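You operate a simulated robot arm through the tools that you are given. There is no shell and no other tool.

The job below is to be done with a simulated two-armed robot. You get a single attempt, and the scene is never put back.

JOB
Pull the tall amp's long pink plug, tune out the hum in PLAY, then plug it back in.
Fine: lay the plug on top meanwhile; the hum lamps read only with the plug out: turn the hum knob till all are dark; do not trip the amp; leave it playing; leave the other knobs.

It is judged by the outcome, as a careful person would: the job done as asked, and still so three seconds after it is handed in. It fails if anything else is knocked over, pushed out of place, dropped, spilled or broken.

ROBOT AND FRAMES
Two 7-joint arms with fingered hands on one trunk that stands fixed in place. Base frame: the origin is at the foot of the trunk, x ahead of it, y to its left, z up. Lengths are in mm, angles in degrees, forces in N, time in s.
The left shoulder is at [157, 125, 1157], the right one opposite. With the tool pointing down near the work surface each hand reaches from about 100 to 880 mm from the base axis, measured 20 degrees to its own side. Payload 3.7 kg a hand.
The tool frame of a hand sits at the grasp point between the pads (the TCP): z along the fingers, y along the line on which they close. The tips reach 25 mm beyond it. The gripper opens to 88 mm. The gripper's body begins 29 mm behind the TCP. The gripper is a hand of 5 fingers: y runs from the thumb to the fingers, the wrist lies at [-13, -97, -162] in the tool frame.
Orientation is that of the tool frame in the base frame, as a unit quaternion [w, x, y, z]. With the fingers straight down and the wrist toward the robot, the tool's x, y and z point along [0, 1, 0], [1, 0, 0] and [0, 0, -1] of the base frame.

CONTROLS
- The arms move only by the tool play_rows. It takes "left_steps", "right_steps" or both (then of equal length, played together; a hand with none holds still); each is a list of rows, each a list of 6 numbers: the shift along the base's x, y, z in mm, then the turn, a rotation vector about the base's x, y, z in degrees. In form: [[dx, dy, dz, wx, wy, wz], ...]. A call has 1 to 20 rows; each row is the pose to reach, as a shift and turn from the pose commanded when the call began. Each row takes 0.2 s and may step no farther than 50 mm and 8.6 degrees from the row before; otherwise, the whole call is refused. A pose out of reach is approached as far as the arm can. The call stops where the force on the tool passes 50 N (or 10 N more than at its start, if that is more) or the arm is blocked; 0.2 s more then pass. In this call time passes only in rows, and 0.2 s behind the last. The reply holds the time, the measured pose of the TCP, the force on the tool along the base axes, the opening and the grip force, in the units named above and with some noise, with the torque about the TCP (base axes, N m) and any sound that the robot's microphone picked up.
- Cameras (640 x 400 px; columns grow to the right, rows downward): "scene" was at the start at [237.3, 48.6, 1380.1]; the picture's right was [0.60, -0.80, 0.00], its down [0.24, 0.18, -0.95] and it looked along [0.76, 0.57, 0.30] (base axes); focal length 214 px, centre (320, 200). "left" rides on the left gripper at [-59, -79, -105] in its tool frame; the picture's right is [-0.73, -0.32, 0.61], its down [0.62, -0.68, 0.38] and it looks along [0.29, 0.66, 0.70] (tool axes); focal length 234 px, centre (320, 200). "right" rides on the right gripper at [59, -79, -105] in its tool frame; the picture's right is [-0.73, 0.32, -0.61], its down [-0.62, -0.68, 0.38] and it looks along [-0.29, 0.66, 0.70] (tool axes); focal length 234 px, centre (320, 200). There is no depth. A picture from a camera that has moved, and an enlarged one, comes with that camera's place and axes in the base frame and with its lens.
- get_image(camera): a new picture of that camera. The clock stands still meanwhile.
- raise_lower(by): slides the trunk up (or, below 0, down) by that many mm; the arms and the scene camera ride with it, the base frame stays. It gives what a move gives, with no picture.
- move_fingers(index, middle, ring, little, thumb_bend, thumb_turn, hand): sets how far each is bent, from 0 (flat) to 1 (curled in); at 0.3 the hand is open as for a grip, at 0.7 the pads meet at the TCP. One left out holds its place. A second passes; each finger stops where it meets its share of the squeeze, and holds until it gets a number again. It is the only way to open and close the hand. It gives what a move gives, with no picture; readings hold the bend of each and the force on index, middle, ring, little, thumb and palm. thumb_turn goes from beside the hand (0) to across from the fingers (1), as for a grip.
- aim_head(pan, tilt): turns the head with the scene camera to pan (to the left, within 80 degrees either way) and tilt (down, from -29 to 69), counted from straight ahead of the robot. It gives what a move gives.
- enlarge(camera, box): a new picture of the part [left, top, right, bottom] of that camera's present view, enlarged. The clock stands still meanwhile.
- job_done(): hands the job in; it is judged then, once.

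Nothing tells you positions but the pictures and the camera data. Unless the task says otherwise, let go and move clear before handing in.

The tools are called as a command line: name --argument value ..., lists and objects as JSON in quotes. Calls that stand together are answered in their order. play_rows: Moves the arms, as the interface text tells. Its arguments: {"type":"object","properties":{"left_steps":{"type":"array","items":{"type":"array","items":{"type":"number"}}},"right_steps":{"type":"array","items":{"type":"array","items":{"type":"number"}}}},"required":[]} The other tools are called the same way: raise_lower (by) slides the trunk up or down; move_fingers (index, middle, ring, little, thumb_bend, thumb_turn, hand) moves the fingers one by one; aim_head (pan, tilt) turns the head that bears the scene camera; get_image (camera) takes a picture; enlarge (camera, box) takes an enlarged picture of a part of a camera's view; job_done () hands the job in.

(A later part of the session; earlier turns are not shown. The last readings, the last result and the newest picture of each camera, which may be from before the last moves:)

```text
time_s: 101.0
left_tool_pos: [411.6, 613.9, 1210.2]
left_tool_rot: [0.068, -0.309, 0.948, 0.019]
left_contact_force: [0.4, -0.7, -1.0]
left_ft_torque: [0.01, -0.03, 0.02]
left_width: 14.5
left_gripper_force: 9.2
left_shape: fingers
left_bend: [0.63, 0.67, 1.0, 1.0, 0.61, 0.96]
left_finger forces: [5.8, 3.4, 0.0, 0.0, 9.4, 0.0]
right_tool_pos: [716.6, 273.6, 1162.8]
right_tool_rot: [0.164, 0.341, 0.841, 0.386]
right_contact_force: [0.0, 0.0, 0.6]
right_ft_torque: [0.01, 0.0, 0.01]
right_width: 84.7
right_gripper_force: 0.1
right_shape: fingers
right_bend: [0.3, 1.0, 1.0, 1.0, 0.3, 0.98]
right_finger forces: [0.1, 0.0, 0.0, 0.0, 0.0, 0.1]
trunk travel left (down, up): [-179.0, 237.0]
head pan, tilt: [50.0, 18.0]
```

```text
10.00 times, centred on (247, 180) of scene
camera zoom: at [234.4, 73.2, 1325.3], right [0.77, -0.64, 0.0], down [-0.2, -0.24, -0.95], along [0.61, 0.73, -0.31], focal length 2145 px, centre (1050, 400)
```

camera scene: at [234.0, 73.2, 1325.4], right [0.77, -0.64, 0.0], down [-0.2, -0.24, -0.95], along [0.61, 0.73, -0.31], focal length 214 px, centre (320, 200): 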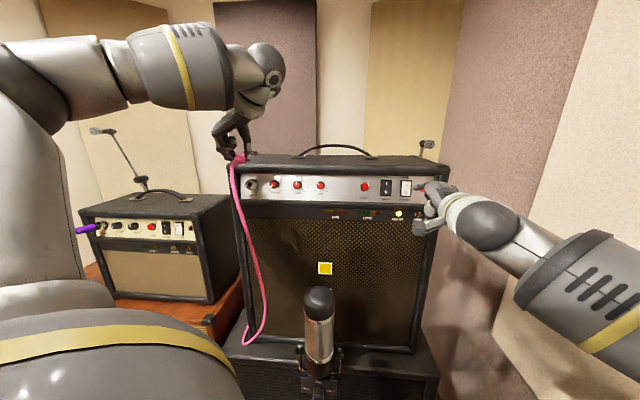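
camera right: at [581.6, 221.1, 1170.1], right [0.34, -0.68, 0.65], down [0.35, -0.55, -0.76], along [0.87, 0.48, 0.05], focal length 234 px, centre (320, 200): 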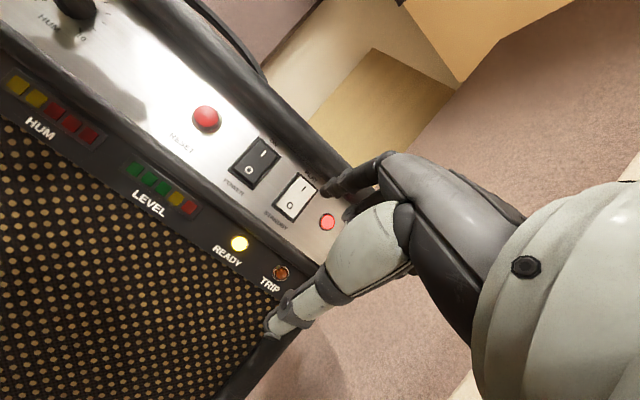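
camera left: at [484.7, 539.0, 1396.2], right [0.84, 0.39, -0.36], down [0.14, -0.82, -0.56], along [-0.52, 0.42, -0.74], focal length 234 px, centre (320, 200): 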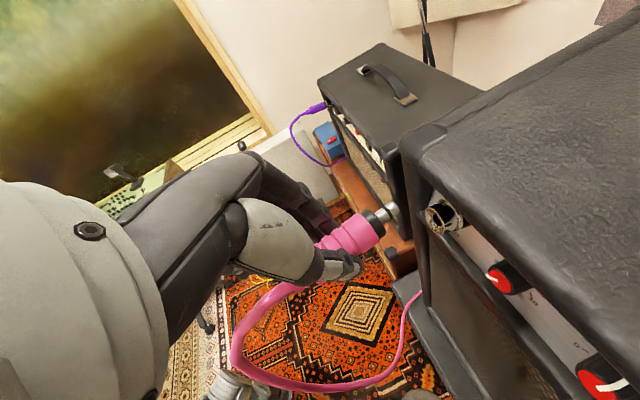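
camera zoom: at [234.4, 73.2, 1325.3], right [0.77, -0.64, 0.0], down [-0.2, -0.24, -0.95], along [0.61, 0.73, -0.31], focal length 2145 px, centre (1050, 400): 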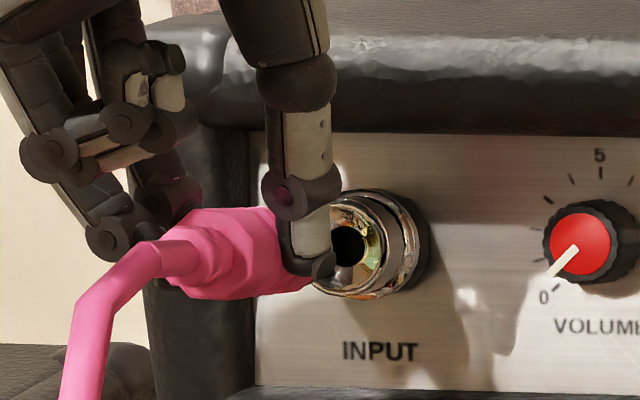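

The plug tip lines up with the mouth to within about 2 mm. I'll nudge it and advance along the jack axis.

play_rows --left_steps '[[0, 1.2, 0.6, 0, 0, 0], [3.4, 4.8, -0.3, 0, 0, 0], [6.8, 8.3, -1.1, 0, 0, 0], [9.5, 11.2, -1.8, 0, 0, 0]]'

enlarge --camera "left" --box '[300, 140, 460, 260]'

enlarge --camera "scene" --box '[215, 160, 279, 200]'

```text
time_s: 102.0
left_tool_pos: [421.2, 625.3, 1209.3]
left_tool_rot: [0.068, -0.309, 0.949, 0.018]
left_contact_force: [-0.3, -1.1, -1.0]
left_ft_torque: [0.02, 0.04, -0.01]
left_width: 14.9
left_gripper_force: 9.4
left_shape: fingers
left_bend: [0.63, 0.67, 1.0, 1.0, 0.61, 0.96]
left_finger forces: [5.8, 3.4, 0.0, 0.0, 9.3, 0.1]
right_tool_pos: [716.7, 274.6, 1162.4]
right_tool_rot: [0.163, 0.341, 0.842, 0.384]
right_contact_force: [0.7, -0.5, 0.2]
right_ft_torque: [-0.03, 0.01, 0.01]
right_width: 84.9
right_gripper_force: 0.1
right_shape: fingers
right_bend: [0.3, 1.0, 1.0, 1.0, 0.3, 0.98]
right_finger forces: [0.0, 0.1, 0.0, 0.1, 0.0, 0.1]
trunk travel left (down, up): [-179.0, 237.0]
head pan, tilt: [50.0, 18.0]
```

```text
3.33 times, centred on (380, 200) of left
camera zoom: at [503.6, 587.6, 1321.7], right [0.84, 0.21, -0.5], down [-0.05, -0.88, -0.46], along [-0.54, 0.42, -0.73], focal length 781 px, centre (120, 200)
```

zoom: 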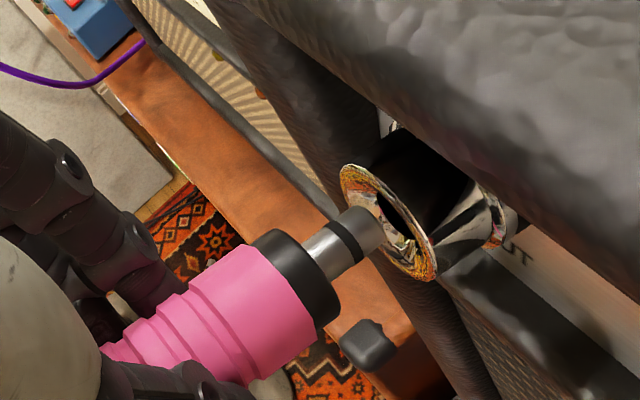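

```text
10.00 times, centred on (247, 180) of scene
camera zoom: at [234.6, 73.3, 1325.2], right [0.77, -0.64, 0.0], down [-0.2, -0.24, -0.95], along [0.61, 0.73, -0.31], focal length 2145 px, centre (1050, 400)
```

zoom: 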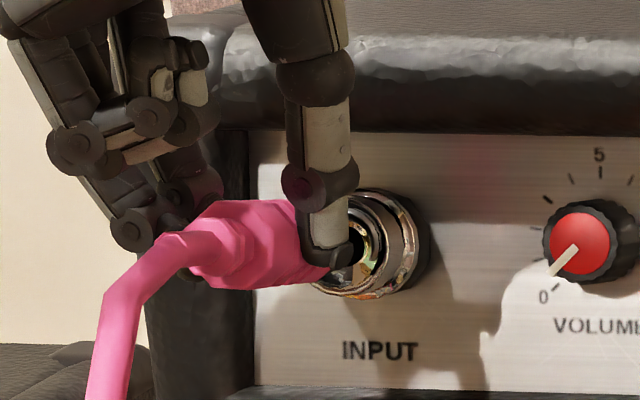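

play_rows --left_steps '[[2, 1.5, -0.8, 0, 0, 0], [4, 3.6, -1.3, 0, 0, 0], [6, 5.7, -1.8, 0, 0, 0]]'

enlarge --camera "left" --box '[300, 140, 460, 260]'

enlarge --camera "scene" --box '[215, 160, 279, 200]'

```text
time_s: 102.8
left_tool_pos: [427.4, 631.9, 1206.5]
left_tool_rot: [0.068, -0.309, 0.949, 0.019]
left_contact_force: [-0.2, 0.8, -1.2]
left_ft_torque: [0.0, 0.02, -0.01]
left_width: 15.1
left_gripper_force: 8.9
left_shape: fingers
left_bend: [0.71, 0.67, 1.0, 1.0, 0.61, 0.96]
left_finger forces: [5.5, 3.5, 0.1, 0.0, 9.2, 0.1]
right_tool_pos: [715.4, 275.2, 1161.5]
right_tool_rot: [0.163, 0.34, 0.842, 0.385]
right_contact_force: [1.1, 1.4, 0.3]
right_ft_torque: [0.0, 0.03, -0.01]
right_width: 84.7
right_gripper_force: 0.1
right_shape: fingers
right_bend: [0.3, 1.0, 1.0, 1.0, 0.3, 0.98]
right_finger forces: [0.1, 0.1, 0.0, 0.0, 0.1, 0.1]
trunk travel left (down, up): [-179.0, 237.0]
head pan, tilt: [50.0, 18.0]
```

```text
3.33 times, centred on (380, 200) of left
camera zoom: at [509.7, 594.0, 1319.4], right [0.84, 0.21, -0.5], down [-0.05, -0.88, -0.46], along [-0.54, 0.42, -0.73], focal length 781 px, centre (120, 200)
```

zoom: 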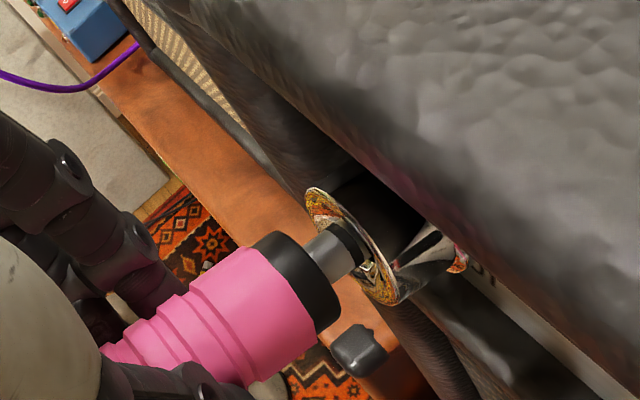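

```text
10.00 times, centred on (247, 180) of scene
camera zoom: at [234.9, 73.6, 1325.1], right [0.77, -0.64, 0.0], down [-0.2, -0.24, -0.95], along [0.61, 0.73, -0.31], focal length 2145 px, centre (1050, 400)
```

zoom: 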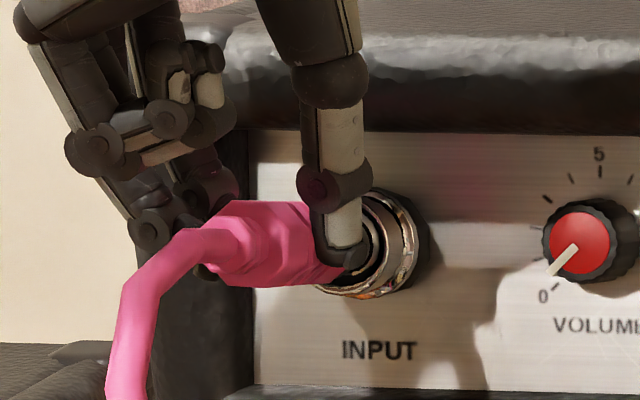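

play_rows --left_steps '[[1.4, 1.4, -0.3, 0, 0, 0], [2.8, 2.8, -0.7, 0, 0, 0], [4.1, 4.2, -1, 0, 0, 0]]'

enlarge --camera "left" --box '[300, 140, 460, 260]'

```text
time_s: 103.6
left_tool_pos: [431.2, 634.4, 1205.5]
left_tool_rot: [0.067, -0.308, 0.949, 0.019]
left_contact_force: [0.3, 0.5, -0.9]
left_ft_torque: [0.0, 0.01, -0.02]
left_width: 14.6
left_gripper_force: 9.5
left_shape: fingers
left_bend: [0.71, 0.67, 1.0, 1.0, 0.61, 0.96]
left_finger forces: [5.5, 3.6, 0.0, 0.0, 9.2, 0.0]
right_tool_pos: [715.7, 275.1, 1161.5]
right_tool_rot: [0.164, 0.341, 0.842, 0.385]
right_contact_force: [0.5, -0.2, -0.1]
right_ft_torque: [-0.03, 0.02, 0.0]
right_width: 84.6
right_gripper_force: 0.1
right_shape: fingers
right_bend: [0.3, 1.0, 1.0, 1.0, 0.3, 0.98]
right_finger forces: [0.0, 0.0, 0.0, 0.0, 0.0, 0.1]
trunk travel left (down, up): [-179.0, 237.0]
head pan, tilt: [50.0, 18.0]
```

```text
3.33 times, centred on (380, 200) of left
camera zoom: at [513.3, 597.3, 1318.8], right [0.84, 0.21, -0.5], down [-0.05, -0.88, -0.46], along [-0.54, 0.42, -0.73], focal length 781 px, centre (120, 200)
```

zoom: 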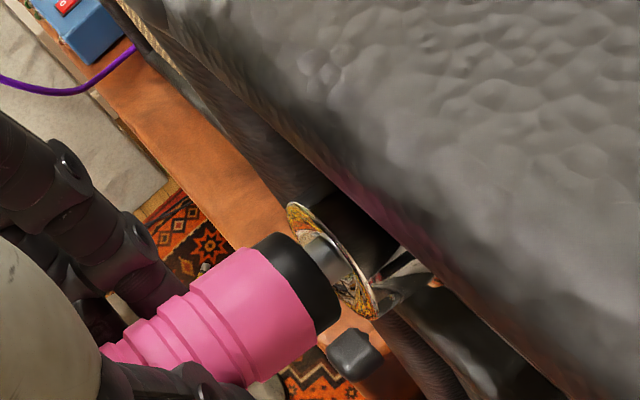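

play_rows --left_steps '[[1.4, 1.4, -0.3, 0, 0, 0], [2.8, 2.8, -0.7, 0, 0, 0], [4.1, 4.2, -1, 0, 0, 0]]'

enlarge --camera "left" --box '[300, 140, 460, 260]'

enlarge --camera "scene" --box '[215, 160, 279, 200]'

```text
time_s: 104.4
left_tool_pos: [434.4, 638.4, 1205.4]
left_tool_rot: [0.067, -0.309, 0.948, 0.019]
left_contact_force: [-5.8, -3.0, 1.7]
left_ft_torque: [-0.11, 0.1, -0.02]
left_width: 14.7
left_gripper_force: 10.5
left_shape: fingers
left_bend: [0.63, 0.67, 1.0, 1.0, 0.61, 0.96]
left_finger forces: [5.9, 4.7, 0.0, 0.0, 9.6, 0.0]
right_tool_pos: [715.3, 274.2, 1163.1]
right_tool_rot: [0.163, 0.34, 0.842, 0.386]
right_contact_force: [1.5, 0.6, -0.4]
right_ft_torque: [0.04, 0.0, -0.02]
right_width: 84.8
right_gripper_force: 0.0
right_shape: fingers
right_bend: [0.3, 1.0, 1.0, 1.0, 0.3, 0.98]
right_finger forces: [0.1, 0.0, 0.0, 0.0, 0.0, 0.0]
trunk travel left (down, up): [-179.0, 237.0]
head pan, tilt: [50.0, 18.0]
```

```text
3.33 times, centred on (380, 200) of left
camera zoom: at [516.1, 600.4, 1318.7], right [0.84, 0.21, -0.5], down [-0.05, -0.88, -0.46], along [-0.54, 0.42, -0.73], focal length 781 px, centre (120, 200)
```

zoom: 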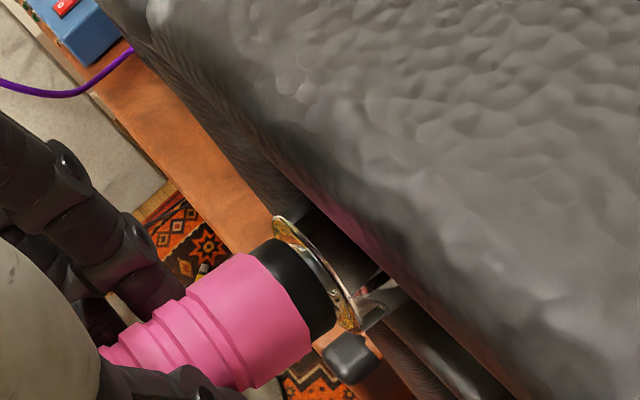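

```text
10.00 times, centred on (247, 180) of scene
camera zoom: at [233.4, 72.4, 1325.6], right [0.77, -0.64, 0.0], down [-0.2, -0.24, -0.95], along [0.61, 0.73, -0.31], focal length 2145 px, centre (1050, 400)
```

zoom: 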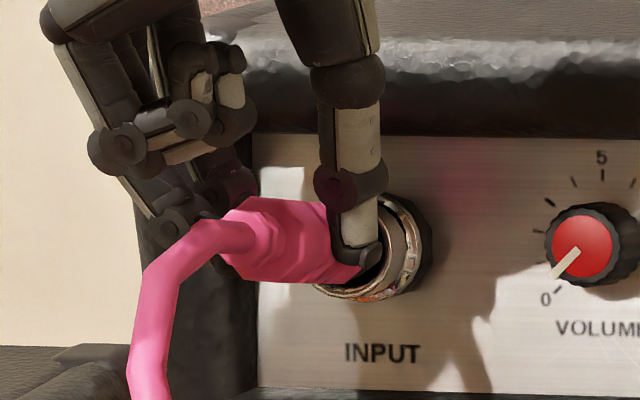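

It's meeting light resistance with about 3 mm left compared with the original seating. I'll press on gently.

play_rows --left_steps '[[1, 1, -0.25, 0, 0, 0], [2, 2, -0.5, 0, 0, 0], [3, 3.1, -0.75, 0, 0, 0]]'

enlarge --camera "left" --box '[300, 140, 460, 260]'

enlarge --camera "scene" --box '[215, 160, 279, 200]'

```text
time_s: 105.2
left_tool_pos: [436.2, 640.0, 1206.0]
left_tool_rot: [0.068, -0.309, 0.948, 0.02]
left_contact_force: [-15.3, -10.1, 5.0]
left_ft_torque: [-0.19, 0.31, 0.0]
left_width: 15.2
left_gripper_force: 11.8
left_shape: fingers
left_bend: [0.71, 0.66, 1.0, 1.0, 0.61, 0.98]
left_finger forces: [7.3, 6.4, 0.0, 0.0, 9.6, 0.0]
right_tool_pos: [714.7, 272.1, 1163.8]
right_tool_rot: [0.164, 0.339, 0.842, 0.387]
right_contact_force: [0.2, -0.5, 0.3]
right_ft_torque: [-0.03, -0.01, 0.02]
right_width: 84.8
right_gripper_force: 0.1
right_shape: fingers
right_bend: [0.3, 1.0, 1.0, 1.0, 0.3, 0.98]
right_finger forces: [0.1, 0.1, 0.1, 0.0, 0.0, 0.0]
trunk travel left (down, up): [-179.0, 237.0]
head pan, tilt: [50.0, 18.0]
```

```text
3.33 times, centred on (380, 200) of left
camera zoom: at [518.1, 602.6, 1319.3], right [0.84, 0.21, -0.5], down [-0.05, -0.88, -0.46], along [-0.54, 0.42, -0.73], focal length 781 px, centre (120, 200)
```

zoom: 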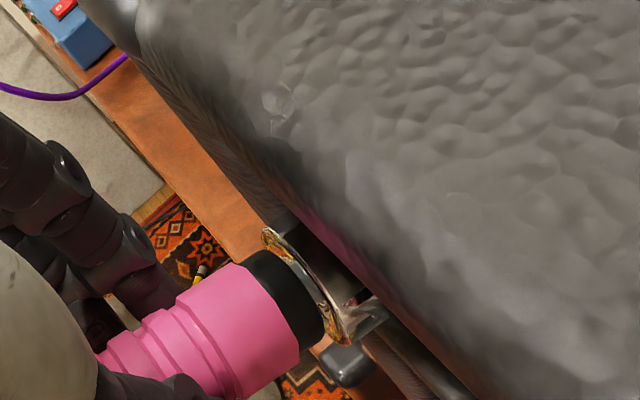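

```text
10.00 times, centred on (247, 180) of scene
camera zoom: at [231.7, 71.2, 1326.0], right [0.77, -0.64, 0.0], down [-0.2, -0.24, -0.95], along [0.61, 0.73, -0.31], focal length 2145 px, centre (1050, 400)
```

zoom: 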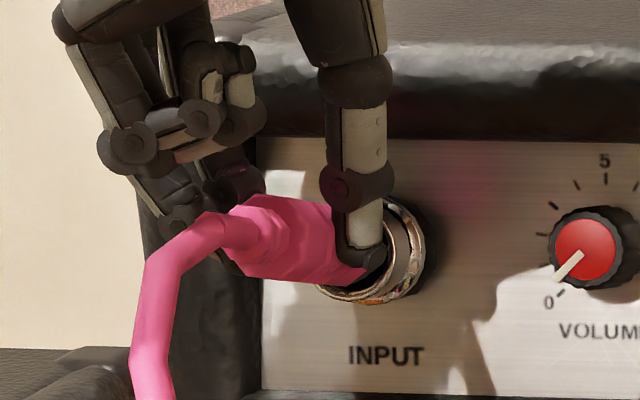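

Collar-to-ring spacing is now about 6.6 mm, which matches the original seating of 6.4–7.6 mm. I'll give one final small push to be sure it's home.

play_rows --left_steps '[[1, 1.2, -0.2, 0, 0, 0], [2, 2.4, -0.5, 0, 0, 0]]'

enlarge --camera "left" --box '[300, 140, 460, 260]'

enlarge --camera "right" --box '[0, 0, 320, 300]'

```text
time_s: 105.8
left_tool_pos: [437.5, 641.9, 1204.9]
left_tool_rot: [0.068, -0.309, 0.948, 0.019]
left_contact_force: [-16.7, -11.8, 5.7]
left_ft_torque: [-0.18, 0.32, -0.03]
left_width: 15.4
left_gripper_force: 11.8
left_shape: fingers
left_bend: [0.71, 0.66, 1.0, 1.0, 0.61, 0.99]
left_finger forces: [6.9, 6.3, 0.0, 0.1, 9.7, 0.1]
right_tool_pos: [714.4, 273.2, 1164.0]
right_tool_rot: [0.163, 0.339, 0.842, 0.386]
right_contact_force: [0.7, 0.3, 0.3]
right_ft_torque: [-0.02, 0.01, 0.0]
right_width: 84.8
right_gripper_force: 0.2
right_shape: fingers
right_bend: [0.3, 1.0, 1.0, 1.0, 0.3, 0.98]
right_finger forces: [0.0, 0.1, 0.1, 0.1, 0.0, 0.1]
trunk travel left (down, up): [-179.0, 237.0]
head pan, tilt: [50.0, 18.0]
```

```text
3.33 times, centred on (380, 200) of left
camera zoom: at [519.6, 604.7, 1319.4], right [0.84, 0.21, -0.5], down [-0.05, -0.88, -0.46], along [-0.54, 0.42, -0.73], focal length 781 px, centre (120, 200)
```

zoom: 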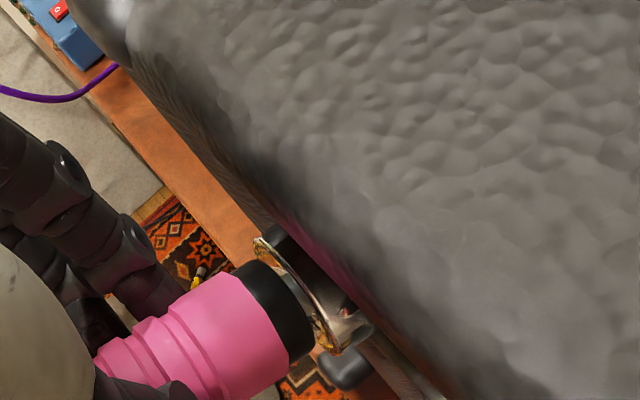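

```text
1.33 times, centred on (160, 150) of right
camera zoom: at [579.7, 219.6, 1171.4], right [0.34, -0.68, 0.65], down [0.35, -0.55, -0.76], along [0.87, 0.48, 0.05], focal length 312 px, centre (533, 267)
```

zoom: 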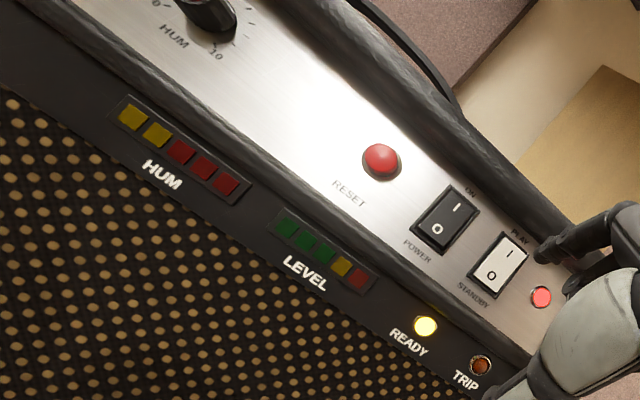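

The push just saturates at about 20 N and the spacing is unchanged, so it looks fully home. I'll release it, back the hand away, and compare with the first pictures.

play_rows --left_steps '[[-1, -1.2, 0.2, 0, 0, 0]]'

move_fingers --hand "left" --index 0.45 --middle 0.45 --thumb_bend 0.44

enlarge --camera "left" --box '[240, 140, 460, 300]'

enlarge --camera "scene" --box '[215, 155, 295, 205]'

```text
time_s: 106.2
left_tool_pos: [437.5, 641.3, 1205.7]
left_tool_rot: [0.068, -0.309, 0.949, 0.019]
left_contact_force: [-12.2, -8.8, 3.6]
left_ft_torque: [-0.12, 0.28, 0.0]
left_width: 15.5
left_gripper_force: 10.7
left_shape: fingers
left_bend: [0.71, 0.66, 1.0, 1.0, 0.61, 0.99]
left_finger forces: [7.5, 5.1, 0.1, 0.1, 9.4, 0.0]
right_tool_pos: [713.5, 272.8, 1163.9]
right_tool_rot: [0.164, 0.34, 0.842, 0.386]
right_contact_force: [0.4, 0.6, 0.2]
right_ft_torque: [-0.02, 0.01, 0.01]
right_width: 84.8
right_gripper_force: 0.1
right_shape: fingers
right_bend: [0.3, 1.0, 1.0, 1.0, 0.3, 0.98]
right_finger forces: [0.0, 0.0, 0.0, 0.1, 0.1, 0.1]
trunk travel left (down, up): [-179.0, 237.0]
head pan, tilt: [50.0, 18.0]
```

```text
time_s: 107.2
left_tool_pos: [439.9, 643.1, 1204.7]
left_tool_rot: [0.067, -0.309, 0.948, 0.019]
left_contact_force: [0.2, 0.3, 0.3]
left_ft_torque: [-0.01, -0.02, 0.0]
left_width: 53.3
left_gripper_force: 0.1
left_shape: fingers
left_bend: [0.45, 0.45, 1.0, 1.0, 0.44, 0.98]
left_finger forces: [0.0, 0.0, 0.0, 0.0, 0.0, 0.0]
right_tool_pos: [715.8, 275.7, 1162.1]
right_tool_rot: [0.163, 0.34, 0.842, 0.386]
right_contact_force: [-0.2, 0.2, -0.2]
right_ft_torque: [-0.01, 0.02, 0.0]
right_width: 84.8
right_gripper_force: 0.1
right_shape: fingers
right_bend: [0.3, 1.0, 1.0, 1.0, 0.3, 0.98]
right_finger forces: [0.0, 0.0, 0.0, 0.0, 0.0, 0.0]
trunk travel left (down, up): [-179.0, 237.0]
head pan, tilt: [50.0, 18.0]
```

```text
2.50 times, centred on (350, 220) of left
camera zoom: at [521.4, 605.8, 1316.5], right [0.84, 0.21, -0.5], down [-0.05, -0.88, -0.46], along [-0.54, 0.42, -0.73], focal length 585 px, centre (245, 150)
```

zoom: 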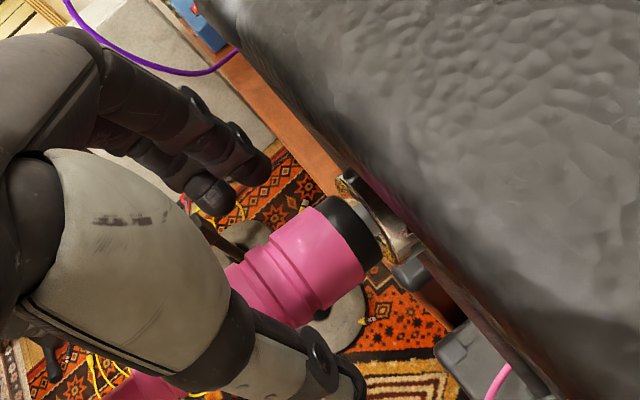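

```text
8.00 times, centred on (255, 180) of scene
camera zoom: at [234.4, 73.3, 1325.3], right [0.77, -0.64, 0.0], down [-0.2, -0.24, -0.95], along [0.61, 0.73, -0.31], focal length 1716 px, centre (840, 360)
```

zoom: 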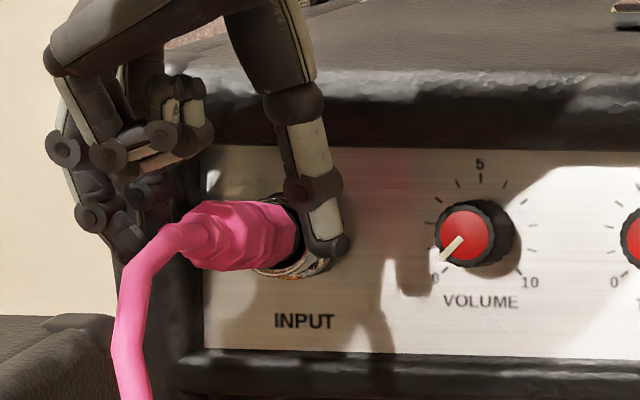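

enlarge --camera "left" --box '[340, 180, 430, 260]'

enlarge --camera "scene" --box '[230, 170, 270, 195]'

```text
5.00 times, centred on (385, 220) of left
camera zoom: at [521.4, 605.8, 1316.5], right [0.84, 0.21, -0.5], down [-0.05, -0.88, -0.46], along [-0.54, 0.42, -0.73], focal length 1171 px, centre (-5, 100)
```

zoom: 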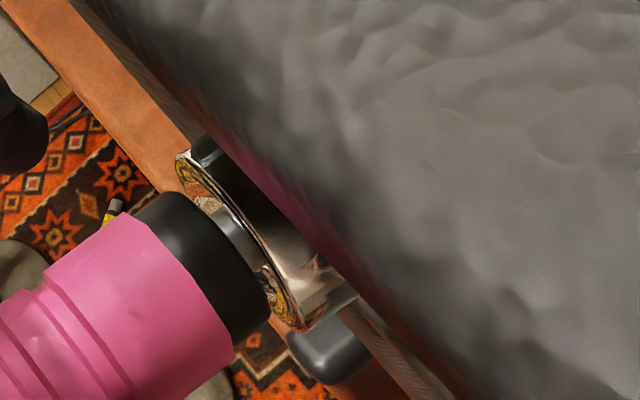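

```text
16.00 times, centred on (250, 182) of scene
camera zoom: at [234.4, 73.3, 1325.3], right [0.77, -0.64, 0.0], down [-0.2, -0.24, -0.95], along [0.61, 0.73, -0.31], focal length 3432 px, centre (1440, 480)
```

zoom: 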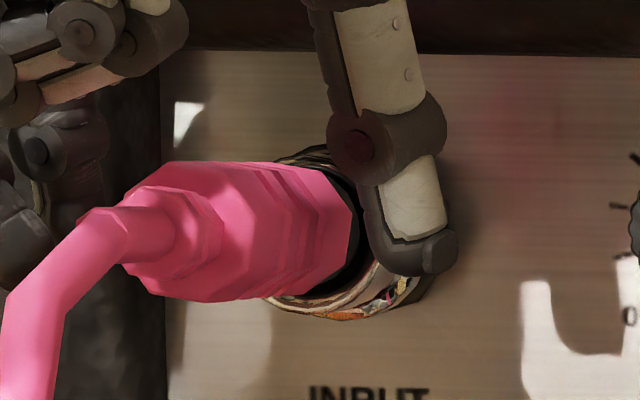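

Zooming in, the plug has eased back about 3 mm since release, with a sliver of silver showing, so it isn't fully seated. I'll slide the hand back along the plug and push from the shoulder behind the pink body instead.

play_rows --left_steps '[[-7, -7, 1.5, 0, 0, 0], [-14, -14.5, 2, 0, 0, 0], [-21, -22, 2, 0, 0, 0], [-28, -29, 2, 0, 0, 0]]'

enlarge --camera "left" --box '[240, 140, 460, 300]'

enlarge --camera "scene" --box '[215, 155, 295, 205]'

```text
time_s: 108.2
left_tool_pos: [411.4, 613.7, 1205.1]
left_tool_rot: [0.067, -0.308, 0.949, 0.019]
left_contact_force: [-1.0, -0.7, 0.2]
left_ft_torque: [0.01, -0.02, 0.02]
left_width: 53.2
left_gripper_force: 0.0
left_shape: fingers
left_bend: [0.45, 0.45, 1.0, 1.0, 0.44, 0.98]
left_finger forces: [0.0, 0.0, 0.0, 0.1, 0.0, 0.1]
right_tool_pos: [715.5, 274.8, 1162.1]
right_tool_rot: [0.164, 0.341, 0.842, 0.385]
right_contact_force: [-0.3, -0.3, 0.3]
right_ft_torque: [0.0, 0.04, -0.02]
right_width: 84.8
right_gripper_force: 0.0
right_shape: fingers
right_bend: [0.3, 1.0, 1.0, 1.0, 0.3, 0.98]
right_finger forces: [0.0, 0.1, 0.1, 0.0, 0.0, 0.0]
trunk travel left (down, up): [-179.0, 237.0]
head pan, tilt: [50.0, 18.0]
```

```text
2.50 times, centred on (350, 220) of left
camera zoom: at [492.7, 577.2, 1318.9], right [0.84, 0.21, -0.5], down [-0.05, -0.88, -0.46], along [-0.54, 0.42, -0.73], focal length 585 px, centre (245, 150)
```

zoom: 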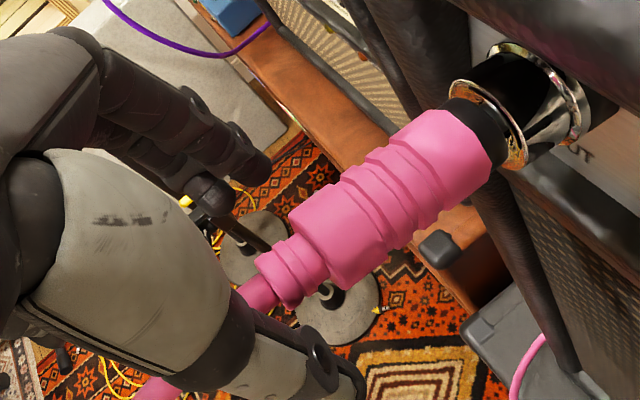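

```text
8.00 times, centred on (255, 180) of scene
camera zoom: at [234.3, 73.1, 1325.3], right [0.77, -0.64, 0.0], down [-0.2, -0.24, -0.95], along [0.61, 0.73, -0.31], focal length 1716 px, centre (840, 360)
```

zoom: 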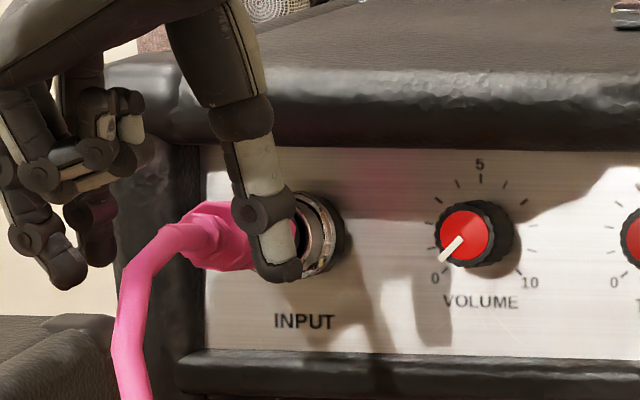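

enlarge --camera "left" --box '[380, 150, 470, 220]'

```text
5.71 times, centred on (425, 185) of left
camera zoom: at [492.7, 577.2, 1318.9], right [0.84, 0.21, -0.5], down [-0.05, -0.88, -0.46], along [-0.54, 0.42, -0.73], focal length 1338 px, centre (-280, 286)
```

zoom: 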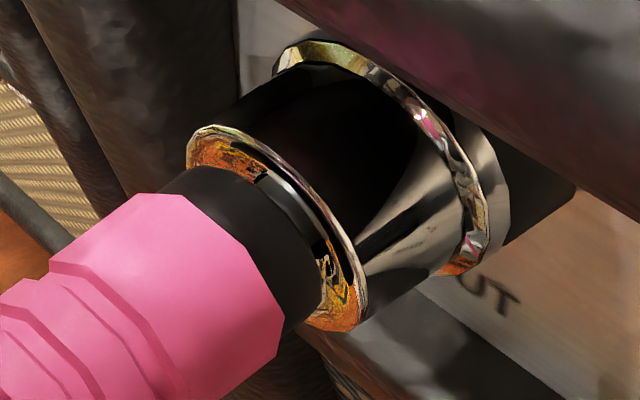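

From here the spacing looks right, but views from different angles disagree. I'll go back to the exact first viewing pose, so I can compare pictures like for like.

play_rows --left_steps '[[0, 0, 20, 0, 0, 0], [0, 0, 45, 0, 0, 0], [-5, -10, 75, -1.5, 2.2, 4], [-15, -25, 100, -3, 4.4, 8], [-25, -42, 118, -4.6, 6.6, 12], [-32, -54, 126, -4.6, 6.6, 12]]'

enlarge --camera "left" --box '[420, 130, 580, 270]'

enlarge --camera "scene" --box '[215, 155, 295, 205]'

```text
time_s: 109.6
left_tool_pos: [379.0, 560.6, 1331.8]
left_tool_rot: [-0.001, -0.408, 0.913, 0.005]
left_contact_force: [-0.3, 0.4, 0.7]
left_ft_torque: [0.02, -0.01, 0.01]
left_width: 53.3
left_gripper_force: 0.0
left_shape: fingers
left_bend: [0.45, 0.45, 1.0, 1.0, 0.44, 0.98]
left_finger forces: [0.1, 0.0, 0.0, 0.0, 0.0, 0.0]
right_tool_pos: [714.8, 274.0, 1163.1]
right_tool_rot: [0.163, 0.34, 0.843, 0.385]
right_contact_force: [0.0, -0.5, -0.2]
right_ft_torque: [0.03, -0.02, -0.01]
right_width: 84.8
right_gripper_force: 0.1
right_shape: fingers
right_bend: [0.3, 1.0, 1.0, 1.0, 0.3, 0.98]
right_finger forces: [0.0, 0.0, 0.0, 0.0, 0.1, 0.1]
trunk travel left (down, up): [-179.0, 237.0]
head pan, tilt: [50.0, 18.0]
```

```text
2.86 times, centred on (500, 200) of left
camera zoom: at [478.1, 550.7, 1436.5], right [0.72, 0.33, -0.61], down [0.09, -0.92, -0.39], along [-0.69, 0.23, -0.69], focal length 669 px, centre (-194, 200)
```

zoom: 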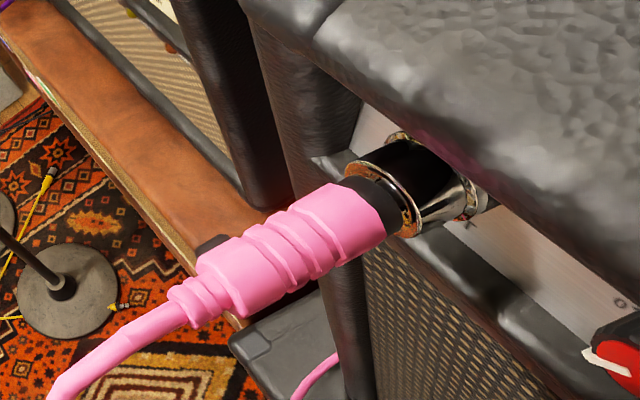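

```text
8.00 times, centred on (255, 180) of scene
camera zoom: at [233.7, 73.1, 1325.5], right [0.77, -0.64, 0.0], down [-0.2, -0.24, -0.95], along [0.61, 0.73, -0.31], focal length 1716 px, centre (840, 360)
```

zoom: 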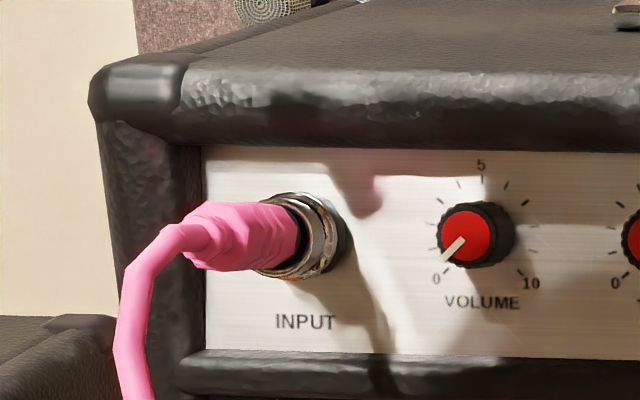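

Seen from the same viewpoint, the depth matches the original to within about a millimetre, but the plug tilts up by about 5°. I'll regrip it in the original grasp pose and press once more along the axis to seat it squarely.

move_fingers --hand "left" --index 0.4 --middle 0.4 --thumb_bend 0.4

play_rows --left_steps '[[15, 18, -5, 2.5, -2.5, -1.5], [32, 38, -15, 4.95, -4.95, -3], [48, 57, -35, 4.95, -4.95, -3], [58, 68.5, -60, 4.95, -4.95, -3], [58, 68.5, -90, 4.95, -4.95, -3], [58, 68.5, -115, 4.95, -4.95, -3], [58, 68.5, -133, 4.95, -4.95, -3]]'

enlarge --camera "left" --box '[240, 140, 460, 300]'

enlarge --camera "scene" --box '[200, 140, 296, 200]'

```text
time_s: 110.6
left_tool_pos: [379.6, 561.3, 1330.9]
left_tool_rot: [-0.001, -0.407, 0.913, 0.006]
left_contact_force: [0.5, 0.6, -0.8]
left_ft_torque: [0.0, 0.04, 0.0]
left_width: 63.2
left_gripper_force: 0.0
left_shape: fingers
left_bend: [0.4, 0.4, 1.0, 1.0, 0.4, 0.98]
left_finger forces: [0.0, 0.0, 0.1, 0.1, 0.0, 0.0]
right_tool_pos: [716.3, 274.6, 1162.9]
right_tool_rot: [0.163, 0.34, 0.842, 0.386]
right_contact_force: [-0.3, 0.5, 0.5]
right_ft_torque: [-0.01, -0.01, 0.01]
right_width: 84.7
right_gripper_force: 0.0
right_shape: fingers
right_bend: [0.3, 1.0, 1.0, 1.0, 0.3, 0.98]
right_finger forces: [0.0, 0.1, 0.0, 0.1, 0.0, 0.1]
trunk travel left (down, up): [-179.0, 237.0]
head pan, tilt: [50.0, 18.0]
```

```text
time_s: 112.2
left_tool_pos: [436.5, 628.9, 1198.1]
left_tool_rot: [0.054, -0.382, 0.922, 0.028]
left_contact_force: [0.0, -0.3, 0.1]
left_ft_torque: [-0.05, -0.02, 0.01]
left_width: 63.3
left_gripper_force: 0.1
left_shape: fingers
left_bend: [0.4, 0.4, 1.0, 1.0, 0.4, 0.98]
left_finger forces: [0.0, 0.1, 0.1, 0.0, 0.0, 0.1]
right_tool_pos: [716.5, 273.7, 1161.5]
right_tool_rot: [0.163, 0.34, 0.842, 0.385]
right_contact_force: [0.8, -0.5, 0.7]
right_ft_torque: [0.03, -0.02, 0.01]
right_width: 84.7
right_gripper_force: 0.0
right_shape: fingers
right_bend: [0.3, 1.0, 1.0, 1.0, 0.3, 0.98]
right_finger forces: [0.0, 0.1, 0.1, 0.0, 0.1, 0.0]
trunk travel left (down, up): [-179.0, 237.0]
head pan, tilt: [50.0, 18.0]
```

```text
2.50 times, centred on (350, 220) of left
camera zoom: at [527.3, 604.4, 1310.4], right [0.79, 0.34, -0.52], down [0.08, -0.88, -0.46], along [-0.61, 0.33, -0.72], focal length 585 px, centre (245, 150)
```

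zoom: 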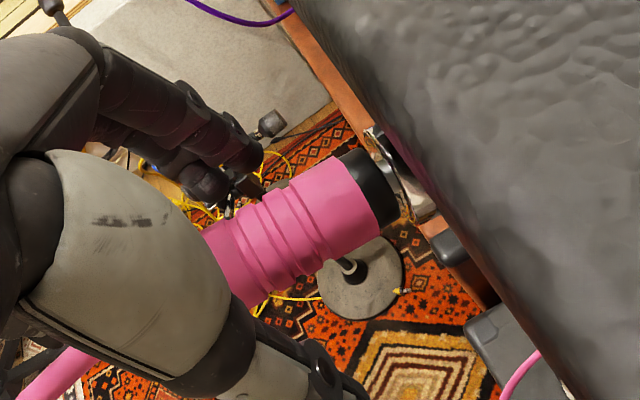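

```text
6.67 times, centred on (248, 170) of scene
camera zoom: at [234.6, 73.5, 1325.2], right [0.77, -0.64, 0.0], down [-0.2, -0.24, -0.95], along [0.61, 0.73, -0.31], focal length 1430 px, centre (800, 400)
```

zoom: 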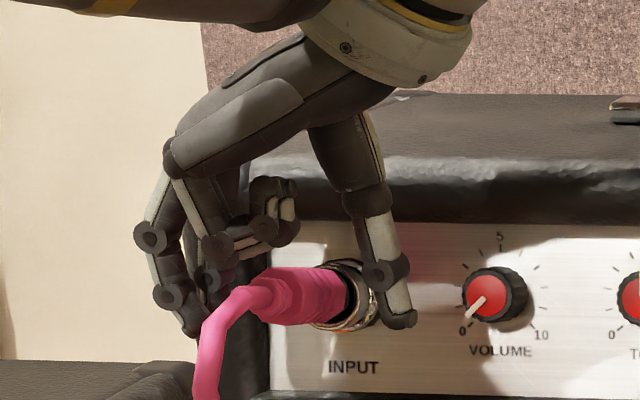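

enlarge --camera "left" --box '[340, 180, 410, 235]'

get_image --camera "left"

```text
7.27 times, centred on (375, 208) of left
camera zoom: at [527.3, 604.4, 1310.4], right [0.79, 0.34, -0.52], down [0.08, -0.88, -0.46], along [-0.61, 0.33, -0.72], focal length 1703 px, centre (-80, 146)
```

zoom: 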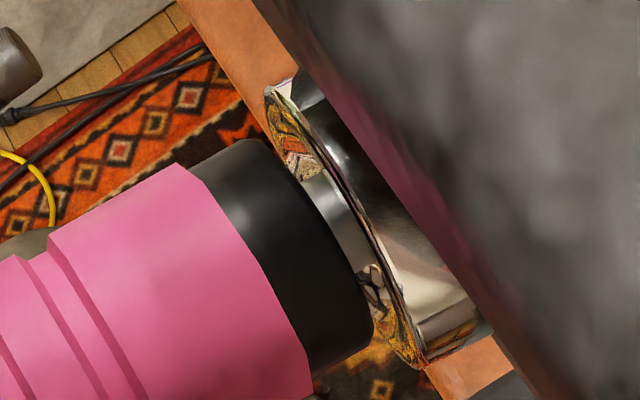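

```text
taken
camera left: at [527.3, 604.4, 1310.4], right [0.79, 0.34, -0.52], down [0.08, -0.88, -0.46], along [-0.61, 0.33, -0.72], focal length 234 px, centre (320, 200)
```

left: 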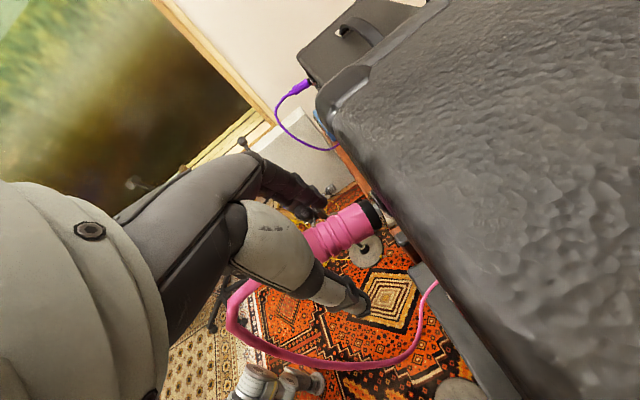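

A sliver of silver shows between collar and mouth. I'll grip here and press in along the axis, watching whether that gap closes.

move_fingers --hand "left" --index 0.72 --middle 0.72 --thumb_bend 0.72

play_rows --left_steps '[[1.4, 1.4, -0.3, 0, 0, 0], [2.8, 2.8, -0.7, 0, 0, 0], [4.1, 4.2, -1, 0, 0, 0]]'

enlarge --camera "left" --box '[340, 180, 410, 235]'

enlarge --camera "scene" --box '[200, 140, 296, 200]'

```text
time_s: 113.2
left_tool_pos: [437.8, 630.1, 1199.2]
left_tool_rot: [0.056, -0.381, 0.922, 0.028]
left_contact_force: [-4.7, 3.5, -1.0]
left_ft_torque: [0.02, 0.06, 0.06]
left_width: 12.8
left_gripper_force: 8.7
left_shape: fingers
left_bend: [0.6, 0.66, 1.0, 1.0, 0.65, 0.97]
left_finger forces: [7.2, 4.1, 0.0, 0.0, 5.9, 0.0]
right_tool_pos: [715.2, 274.5, 1162.8]
right_tool_rot: [0.164, 0.34, 0.842, 0.385]
right_contact_force: [0.5, -1.1, 0.1]
right_ft_torque: [-0.02, 0.0, -0.02]
right_width: 84.6
right_gripper_force: 0.2
right_shape: fingers
right_bend: [0.3, 1.0, 1.0, 1.0, 0.3, 0.98]
right_finger forces: [0.1, 0.0, 0.0, 0.1, 0.0, 0.0]
trunk travel left (down, up): [-179.0, 237.0]
head pan, tilt: [50.0, 18.0]
```

```text
time_s: 114.0
left_tool_pos: [440.1, 631.6, 1200.0]
left_tool_rot: [0.055, -0.383, 0.922, 0.027]
left_contact_force: [-16.6, -9.0, 0.3]
left_ft_torque: [-0.17, 0.32, 0.09]
left_width: 12.9
left_gripper_force: 10.4
left_shape: fingers
left_bend: [0.6, 0.66, 1.0, 1.0, 0.65, 0.99]
left_finger forces: [8.9, 6.0, 0.1, 0.0, 6.5, 0.1]
right_tool_pos: [714.3, 273.7, 1163.9]
right_tool_rot: [0.164, 0.34, 0.841, 0.387]
right_contact_force: [0.0, 0.3, 0.2]
right_ft_torque: [-0.01, -0.02, -0.01]
right_width: 84.9
right_gripper_force: 0.0
right_shape: fingers
right_bend: [0.3, 1.0, 1.0, 1.0, 0.3, 0.98]
right_finger forces: [0.0, 0.1, 0.0, 0.0, 0.0, 0.0]
trunk travel left (down, up): [-179.0, 237.0]
head pan, tilt: [50.0, 18.0]
```

```text
7.27 times, centred on (375, 208) of left
camera zoom: at [528.3, 607.4, 1311.4], right [0.79, 0.34, -0.52], down [0.08, -0.88, -0.46], along [-0.61, 0.32, -0.72], focal length 1703 px, centre (-80, 146)
```

zoom: 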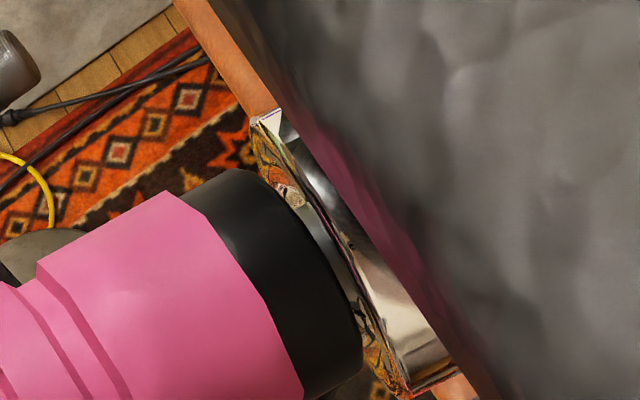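

```text
6.67 times, centred on (248, 170) of scene
camera zoom: at [231.8, 71.8, 1325.9], right [0.77, -0.64, 0.0], down [-0.2, -0.24, -0.95], along [0.61, 0.73, -0.31], focal length 1430 px, centre (800, 400)
```

zoom: 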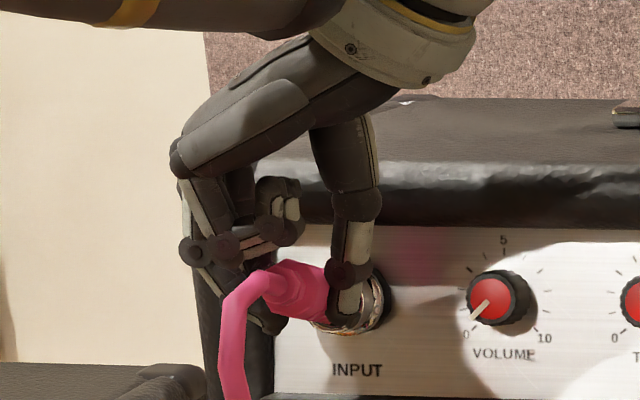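

The gap is closing. I'll press a few millimetres more.

play_rows --left_steps '[[1.4, 1.5, -0.4, 0, 0, 0], [2.8, 3, -0.8, 0, 0, 0], [4.1, 4.5, -1.2, 0, 0, 0]]'

enlarge --camera "left" --box '[340, 180, 410, 235]'

```text
time_s: 114.8
left_tool_pos: [441.5, 636.1, 1199.8]
left_tool_rot: [0.055, -0.383, 0.922, 0.029]
left_contact_force: [-21.5, -14.0, 0.5]
left_ft_torque: [-0.23, 0.36, 0.13]
left_width: 13.2
left_gripper_force: 10.4
left_shape: fingers
left_bend: [0.6, 0.66, 1.0, 1.0, 0.65, 1.0]
left_finger forces: [9.6, 5.5, 0.0, 0.0, 6.6, 0.0]
right_tool_pos: [713.6, 271.8, 1164.4]
right_tool_rot: [0.164, 0.34, 0.841, 0.387]
right_contact_force: [0.2, -0.8, 0.2]
right_ft_torque: [0.03, -0.02, 0.01]
right_width: 84.4
right_gripper_force: 0.1
right_shape: fingers
right_bend: [0.3, 1.0, 1.0, 1.0, 0.3, 0.98]
right_finger forces: [0.0, 0.0, 0.0, 0.1, 0.0, 0.0]
trunk travel left (down, up): [-179.0, 237.0]
head pan, tilt: [50.0, 18.0]
```

```text
7.27 times, centred on (375, 208) of left
camera zoom: at [531.5, 611.4, 1310.3], right [0.79, 0.34, -0.52], down [0.08, -0.88, -0.46], along [-0.61, 0.32, -0.72], focal length 1703 px, centre (-80, 146)
```

zoom: 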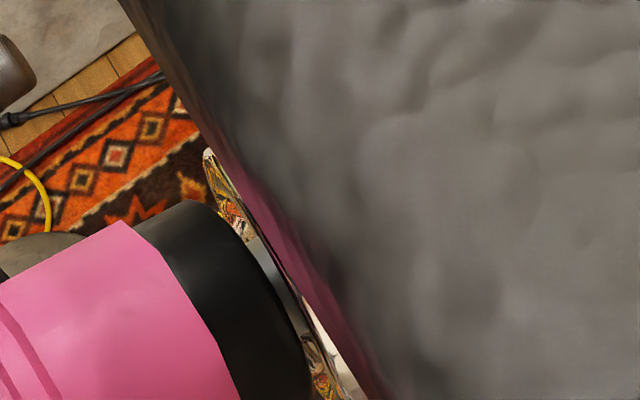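

At 25 N the hand only slides along the plug, so it is bottomed in the jack. I'll relax the push and release gently.

play_rows --left_steps '[[-1.5, -1.5, 0, 0, 0, 0], [-3, -2.5, 0, 0, 0, 0]]'

move_fingers --hand "left" --index 0.4 --middle 0.4 --thumb_bend 0.4

play_rows --left_steps '[[0, 0, 15, 0, 0, 0], [-3, -3, 40, 0, 0, 0], [-15, -18, 70, 0, 0, 0], [-35, -40, 100, 0, 0, 0], [-52, -62, 125, -2.5, 2.5, 1.5], [-60, -73, 132, -4.95, 4.95, 3]]'

enlarge --camera "left" --box '[420, 130, 580, 270]'

enlarge --camera "scene" --box '[215, 155, 295, 205]'

```text
time_s: 115.4
left_tool_pos: [439.9, 635.0, 1199.2]
left_tool_rot: [0.056, -0.382, 0.922, 0.028]
left_contact_force: [-11.7, -5.6, 1.4]
left_ft_torque: [-0.1, 0.22, 0.05]
left_width: 12.8
left_gripper_force: 9.0
left_shape: fingers
left_bend: [0.6, 0.66, 1.0, 1.0, 0.65, 0.99]
left_finger forces: [8.2, 4.2, 0.0, 0.0, 5.6, 0.1]
right_tool_pos: [715.1, 274.2, 1163.9]
right_tool_rot: [0.163, 0.34, 0.842, 0.385]
right_contact_force: [0.1, -0.3, -0.1]
right_ft_torque: [0.01, 0.03, 0.03]
right_width: 84.9
right_gripper_force: 0.1
right_shape: fingers
right_bend: [0.3, 1.0, 1.0, 1.0, 0.3, 0.98]
right_finger forces: [0.0, 0.0, 0.0, 0.0, 0.0, 0.0]
trunk travel left (down, up): [-179.0, 237.0]
head pan, tilt: [50.0, 18.0]
```

```text
time_s: 116.4
left_tool_pos: [443.1, 634.1, 1195.6]
left_tool_rot: [0.056, -0.383, 0.922, 0.027]
left_contact_force: [0.1, -0.1, 0.7]
left_ft_torque: [-0.02, 0.01, 0.0]
left_width: 63.1
left_gripper_force: 0.0
left_shape: fingers
left_bend: [0.4, 0.4, 1.0, 1.0, 0.4, 0.98]
left_finger forces: [0.1, 0.0, 0.0, 0.0, 0.0, 0.1]
right_tool_pos: [716.9, 275.3, 1162.9]
right_tool_rot: [0.163, 0.34, 0.841, 0.387]
right_contact_force: [0.6, -0.3, 0.6]
right_ft_torque: [0.02, -0.01, 0.02]
right_width: 85.0
right_gripper_force: 0.1
right_shape: fingers
right_bend: [0.3, 1.0, 1.0, 1.0, 0.3, 0.98]
right_finger forces: [0.1, 0.0, 0.0, 0.0, 0.0, 0.0]
trunk travel left (down, up): [-179.0, 237.0]
head pan, tilt: [50.0, 18.0]
```

```text
time_s: 117.8
left_tool_pos: [383.3, 562.1, 1326.3]
left_tool_rot: [-0.003, -0.407, 0.914, 0.005]
left_contact_force: [0.5, -0.6, -0.7]
left_ft_torque: [-0.03, -0.01, 0.0]
left_width: 63.0
left_gripper_force: 0.0
left_shape: fingers
left_bend: [0.4, 0.4, 1.0, 1.0, 0.4, 0.98]
left_finger forces: [0.0, 0.0, 0.0, 0.0, 0.1, 0.0]
right_tool_pos: [715.6, 274.3, 1162.0]
right_tool_rot: [0.164, 0.341, 0.842, 0.385]
right_contact_force: [-0.1, -0.4, -0.1]
right_ft_torque: [-0.01, -0.02, 0.02]
right_width: 84.8
right_gripper_force: 0.0
right_shape: fingers
right_bend: [0.3, 1.0, 1.0, 1.0, 0.3, 0.98]
right_finger forces: [0.0, 0.0, 0.0, 0.0, 0.1, 0.1]
trunk travel left (down, up): [-179.0, 237.0]
head pan, tilt: [50.0, 18.0]
```

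```text
2.86 times, centred on (500, 200) of left
camera zoom: at [482.3, 552.6, 1431.8], right [0.72, 0.33, -0.61], down [0.09, -0.92, -0.39], along [-0.69, 0.23, -0.69], focal length 669 px, centre (-194, 200)
```

zoom: 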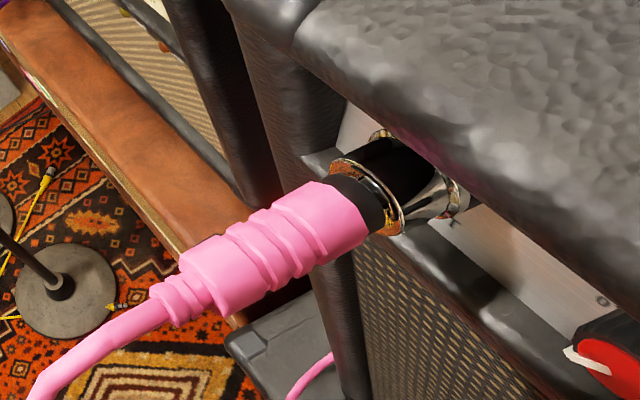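

```text
8.00 times, centred on (255, 180) of scene
camera zoom: at [234.6, 73.0, 1325.2], right [0.77, -0.64, 0.0], down [-0.2, -0.24, -0.95], along [0.61, 0.73, -0.31], focal length 1716 px, centre (840, 360)
```

zoom: 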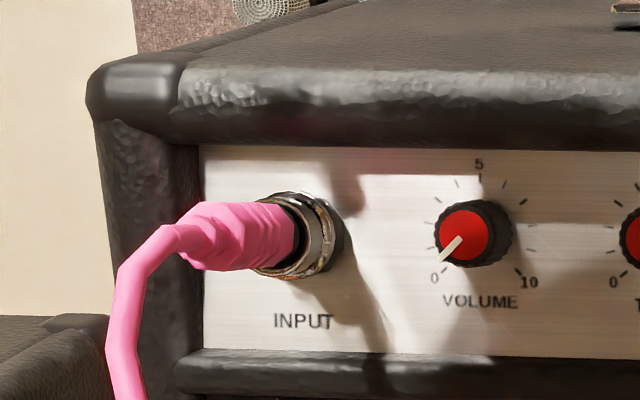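

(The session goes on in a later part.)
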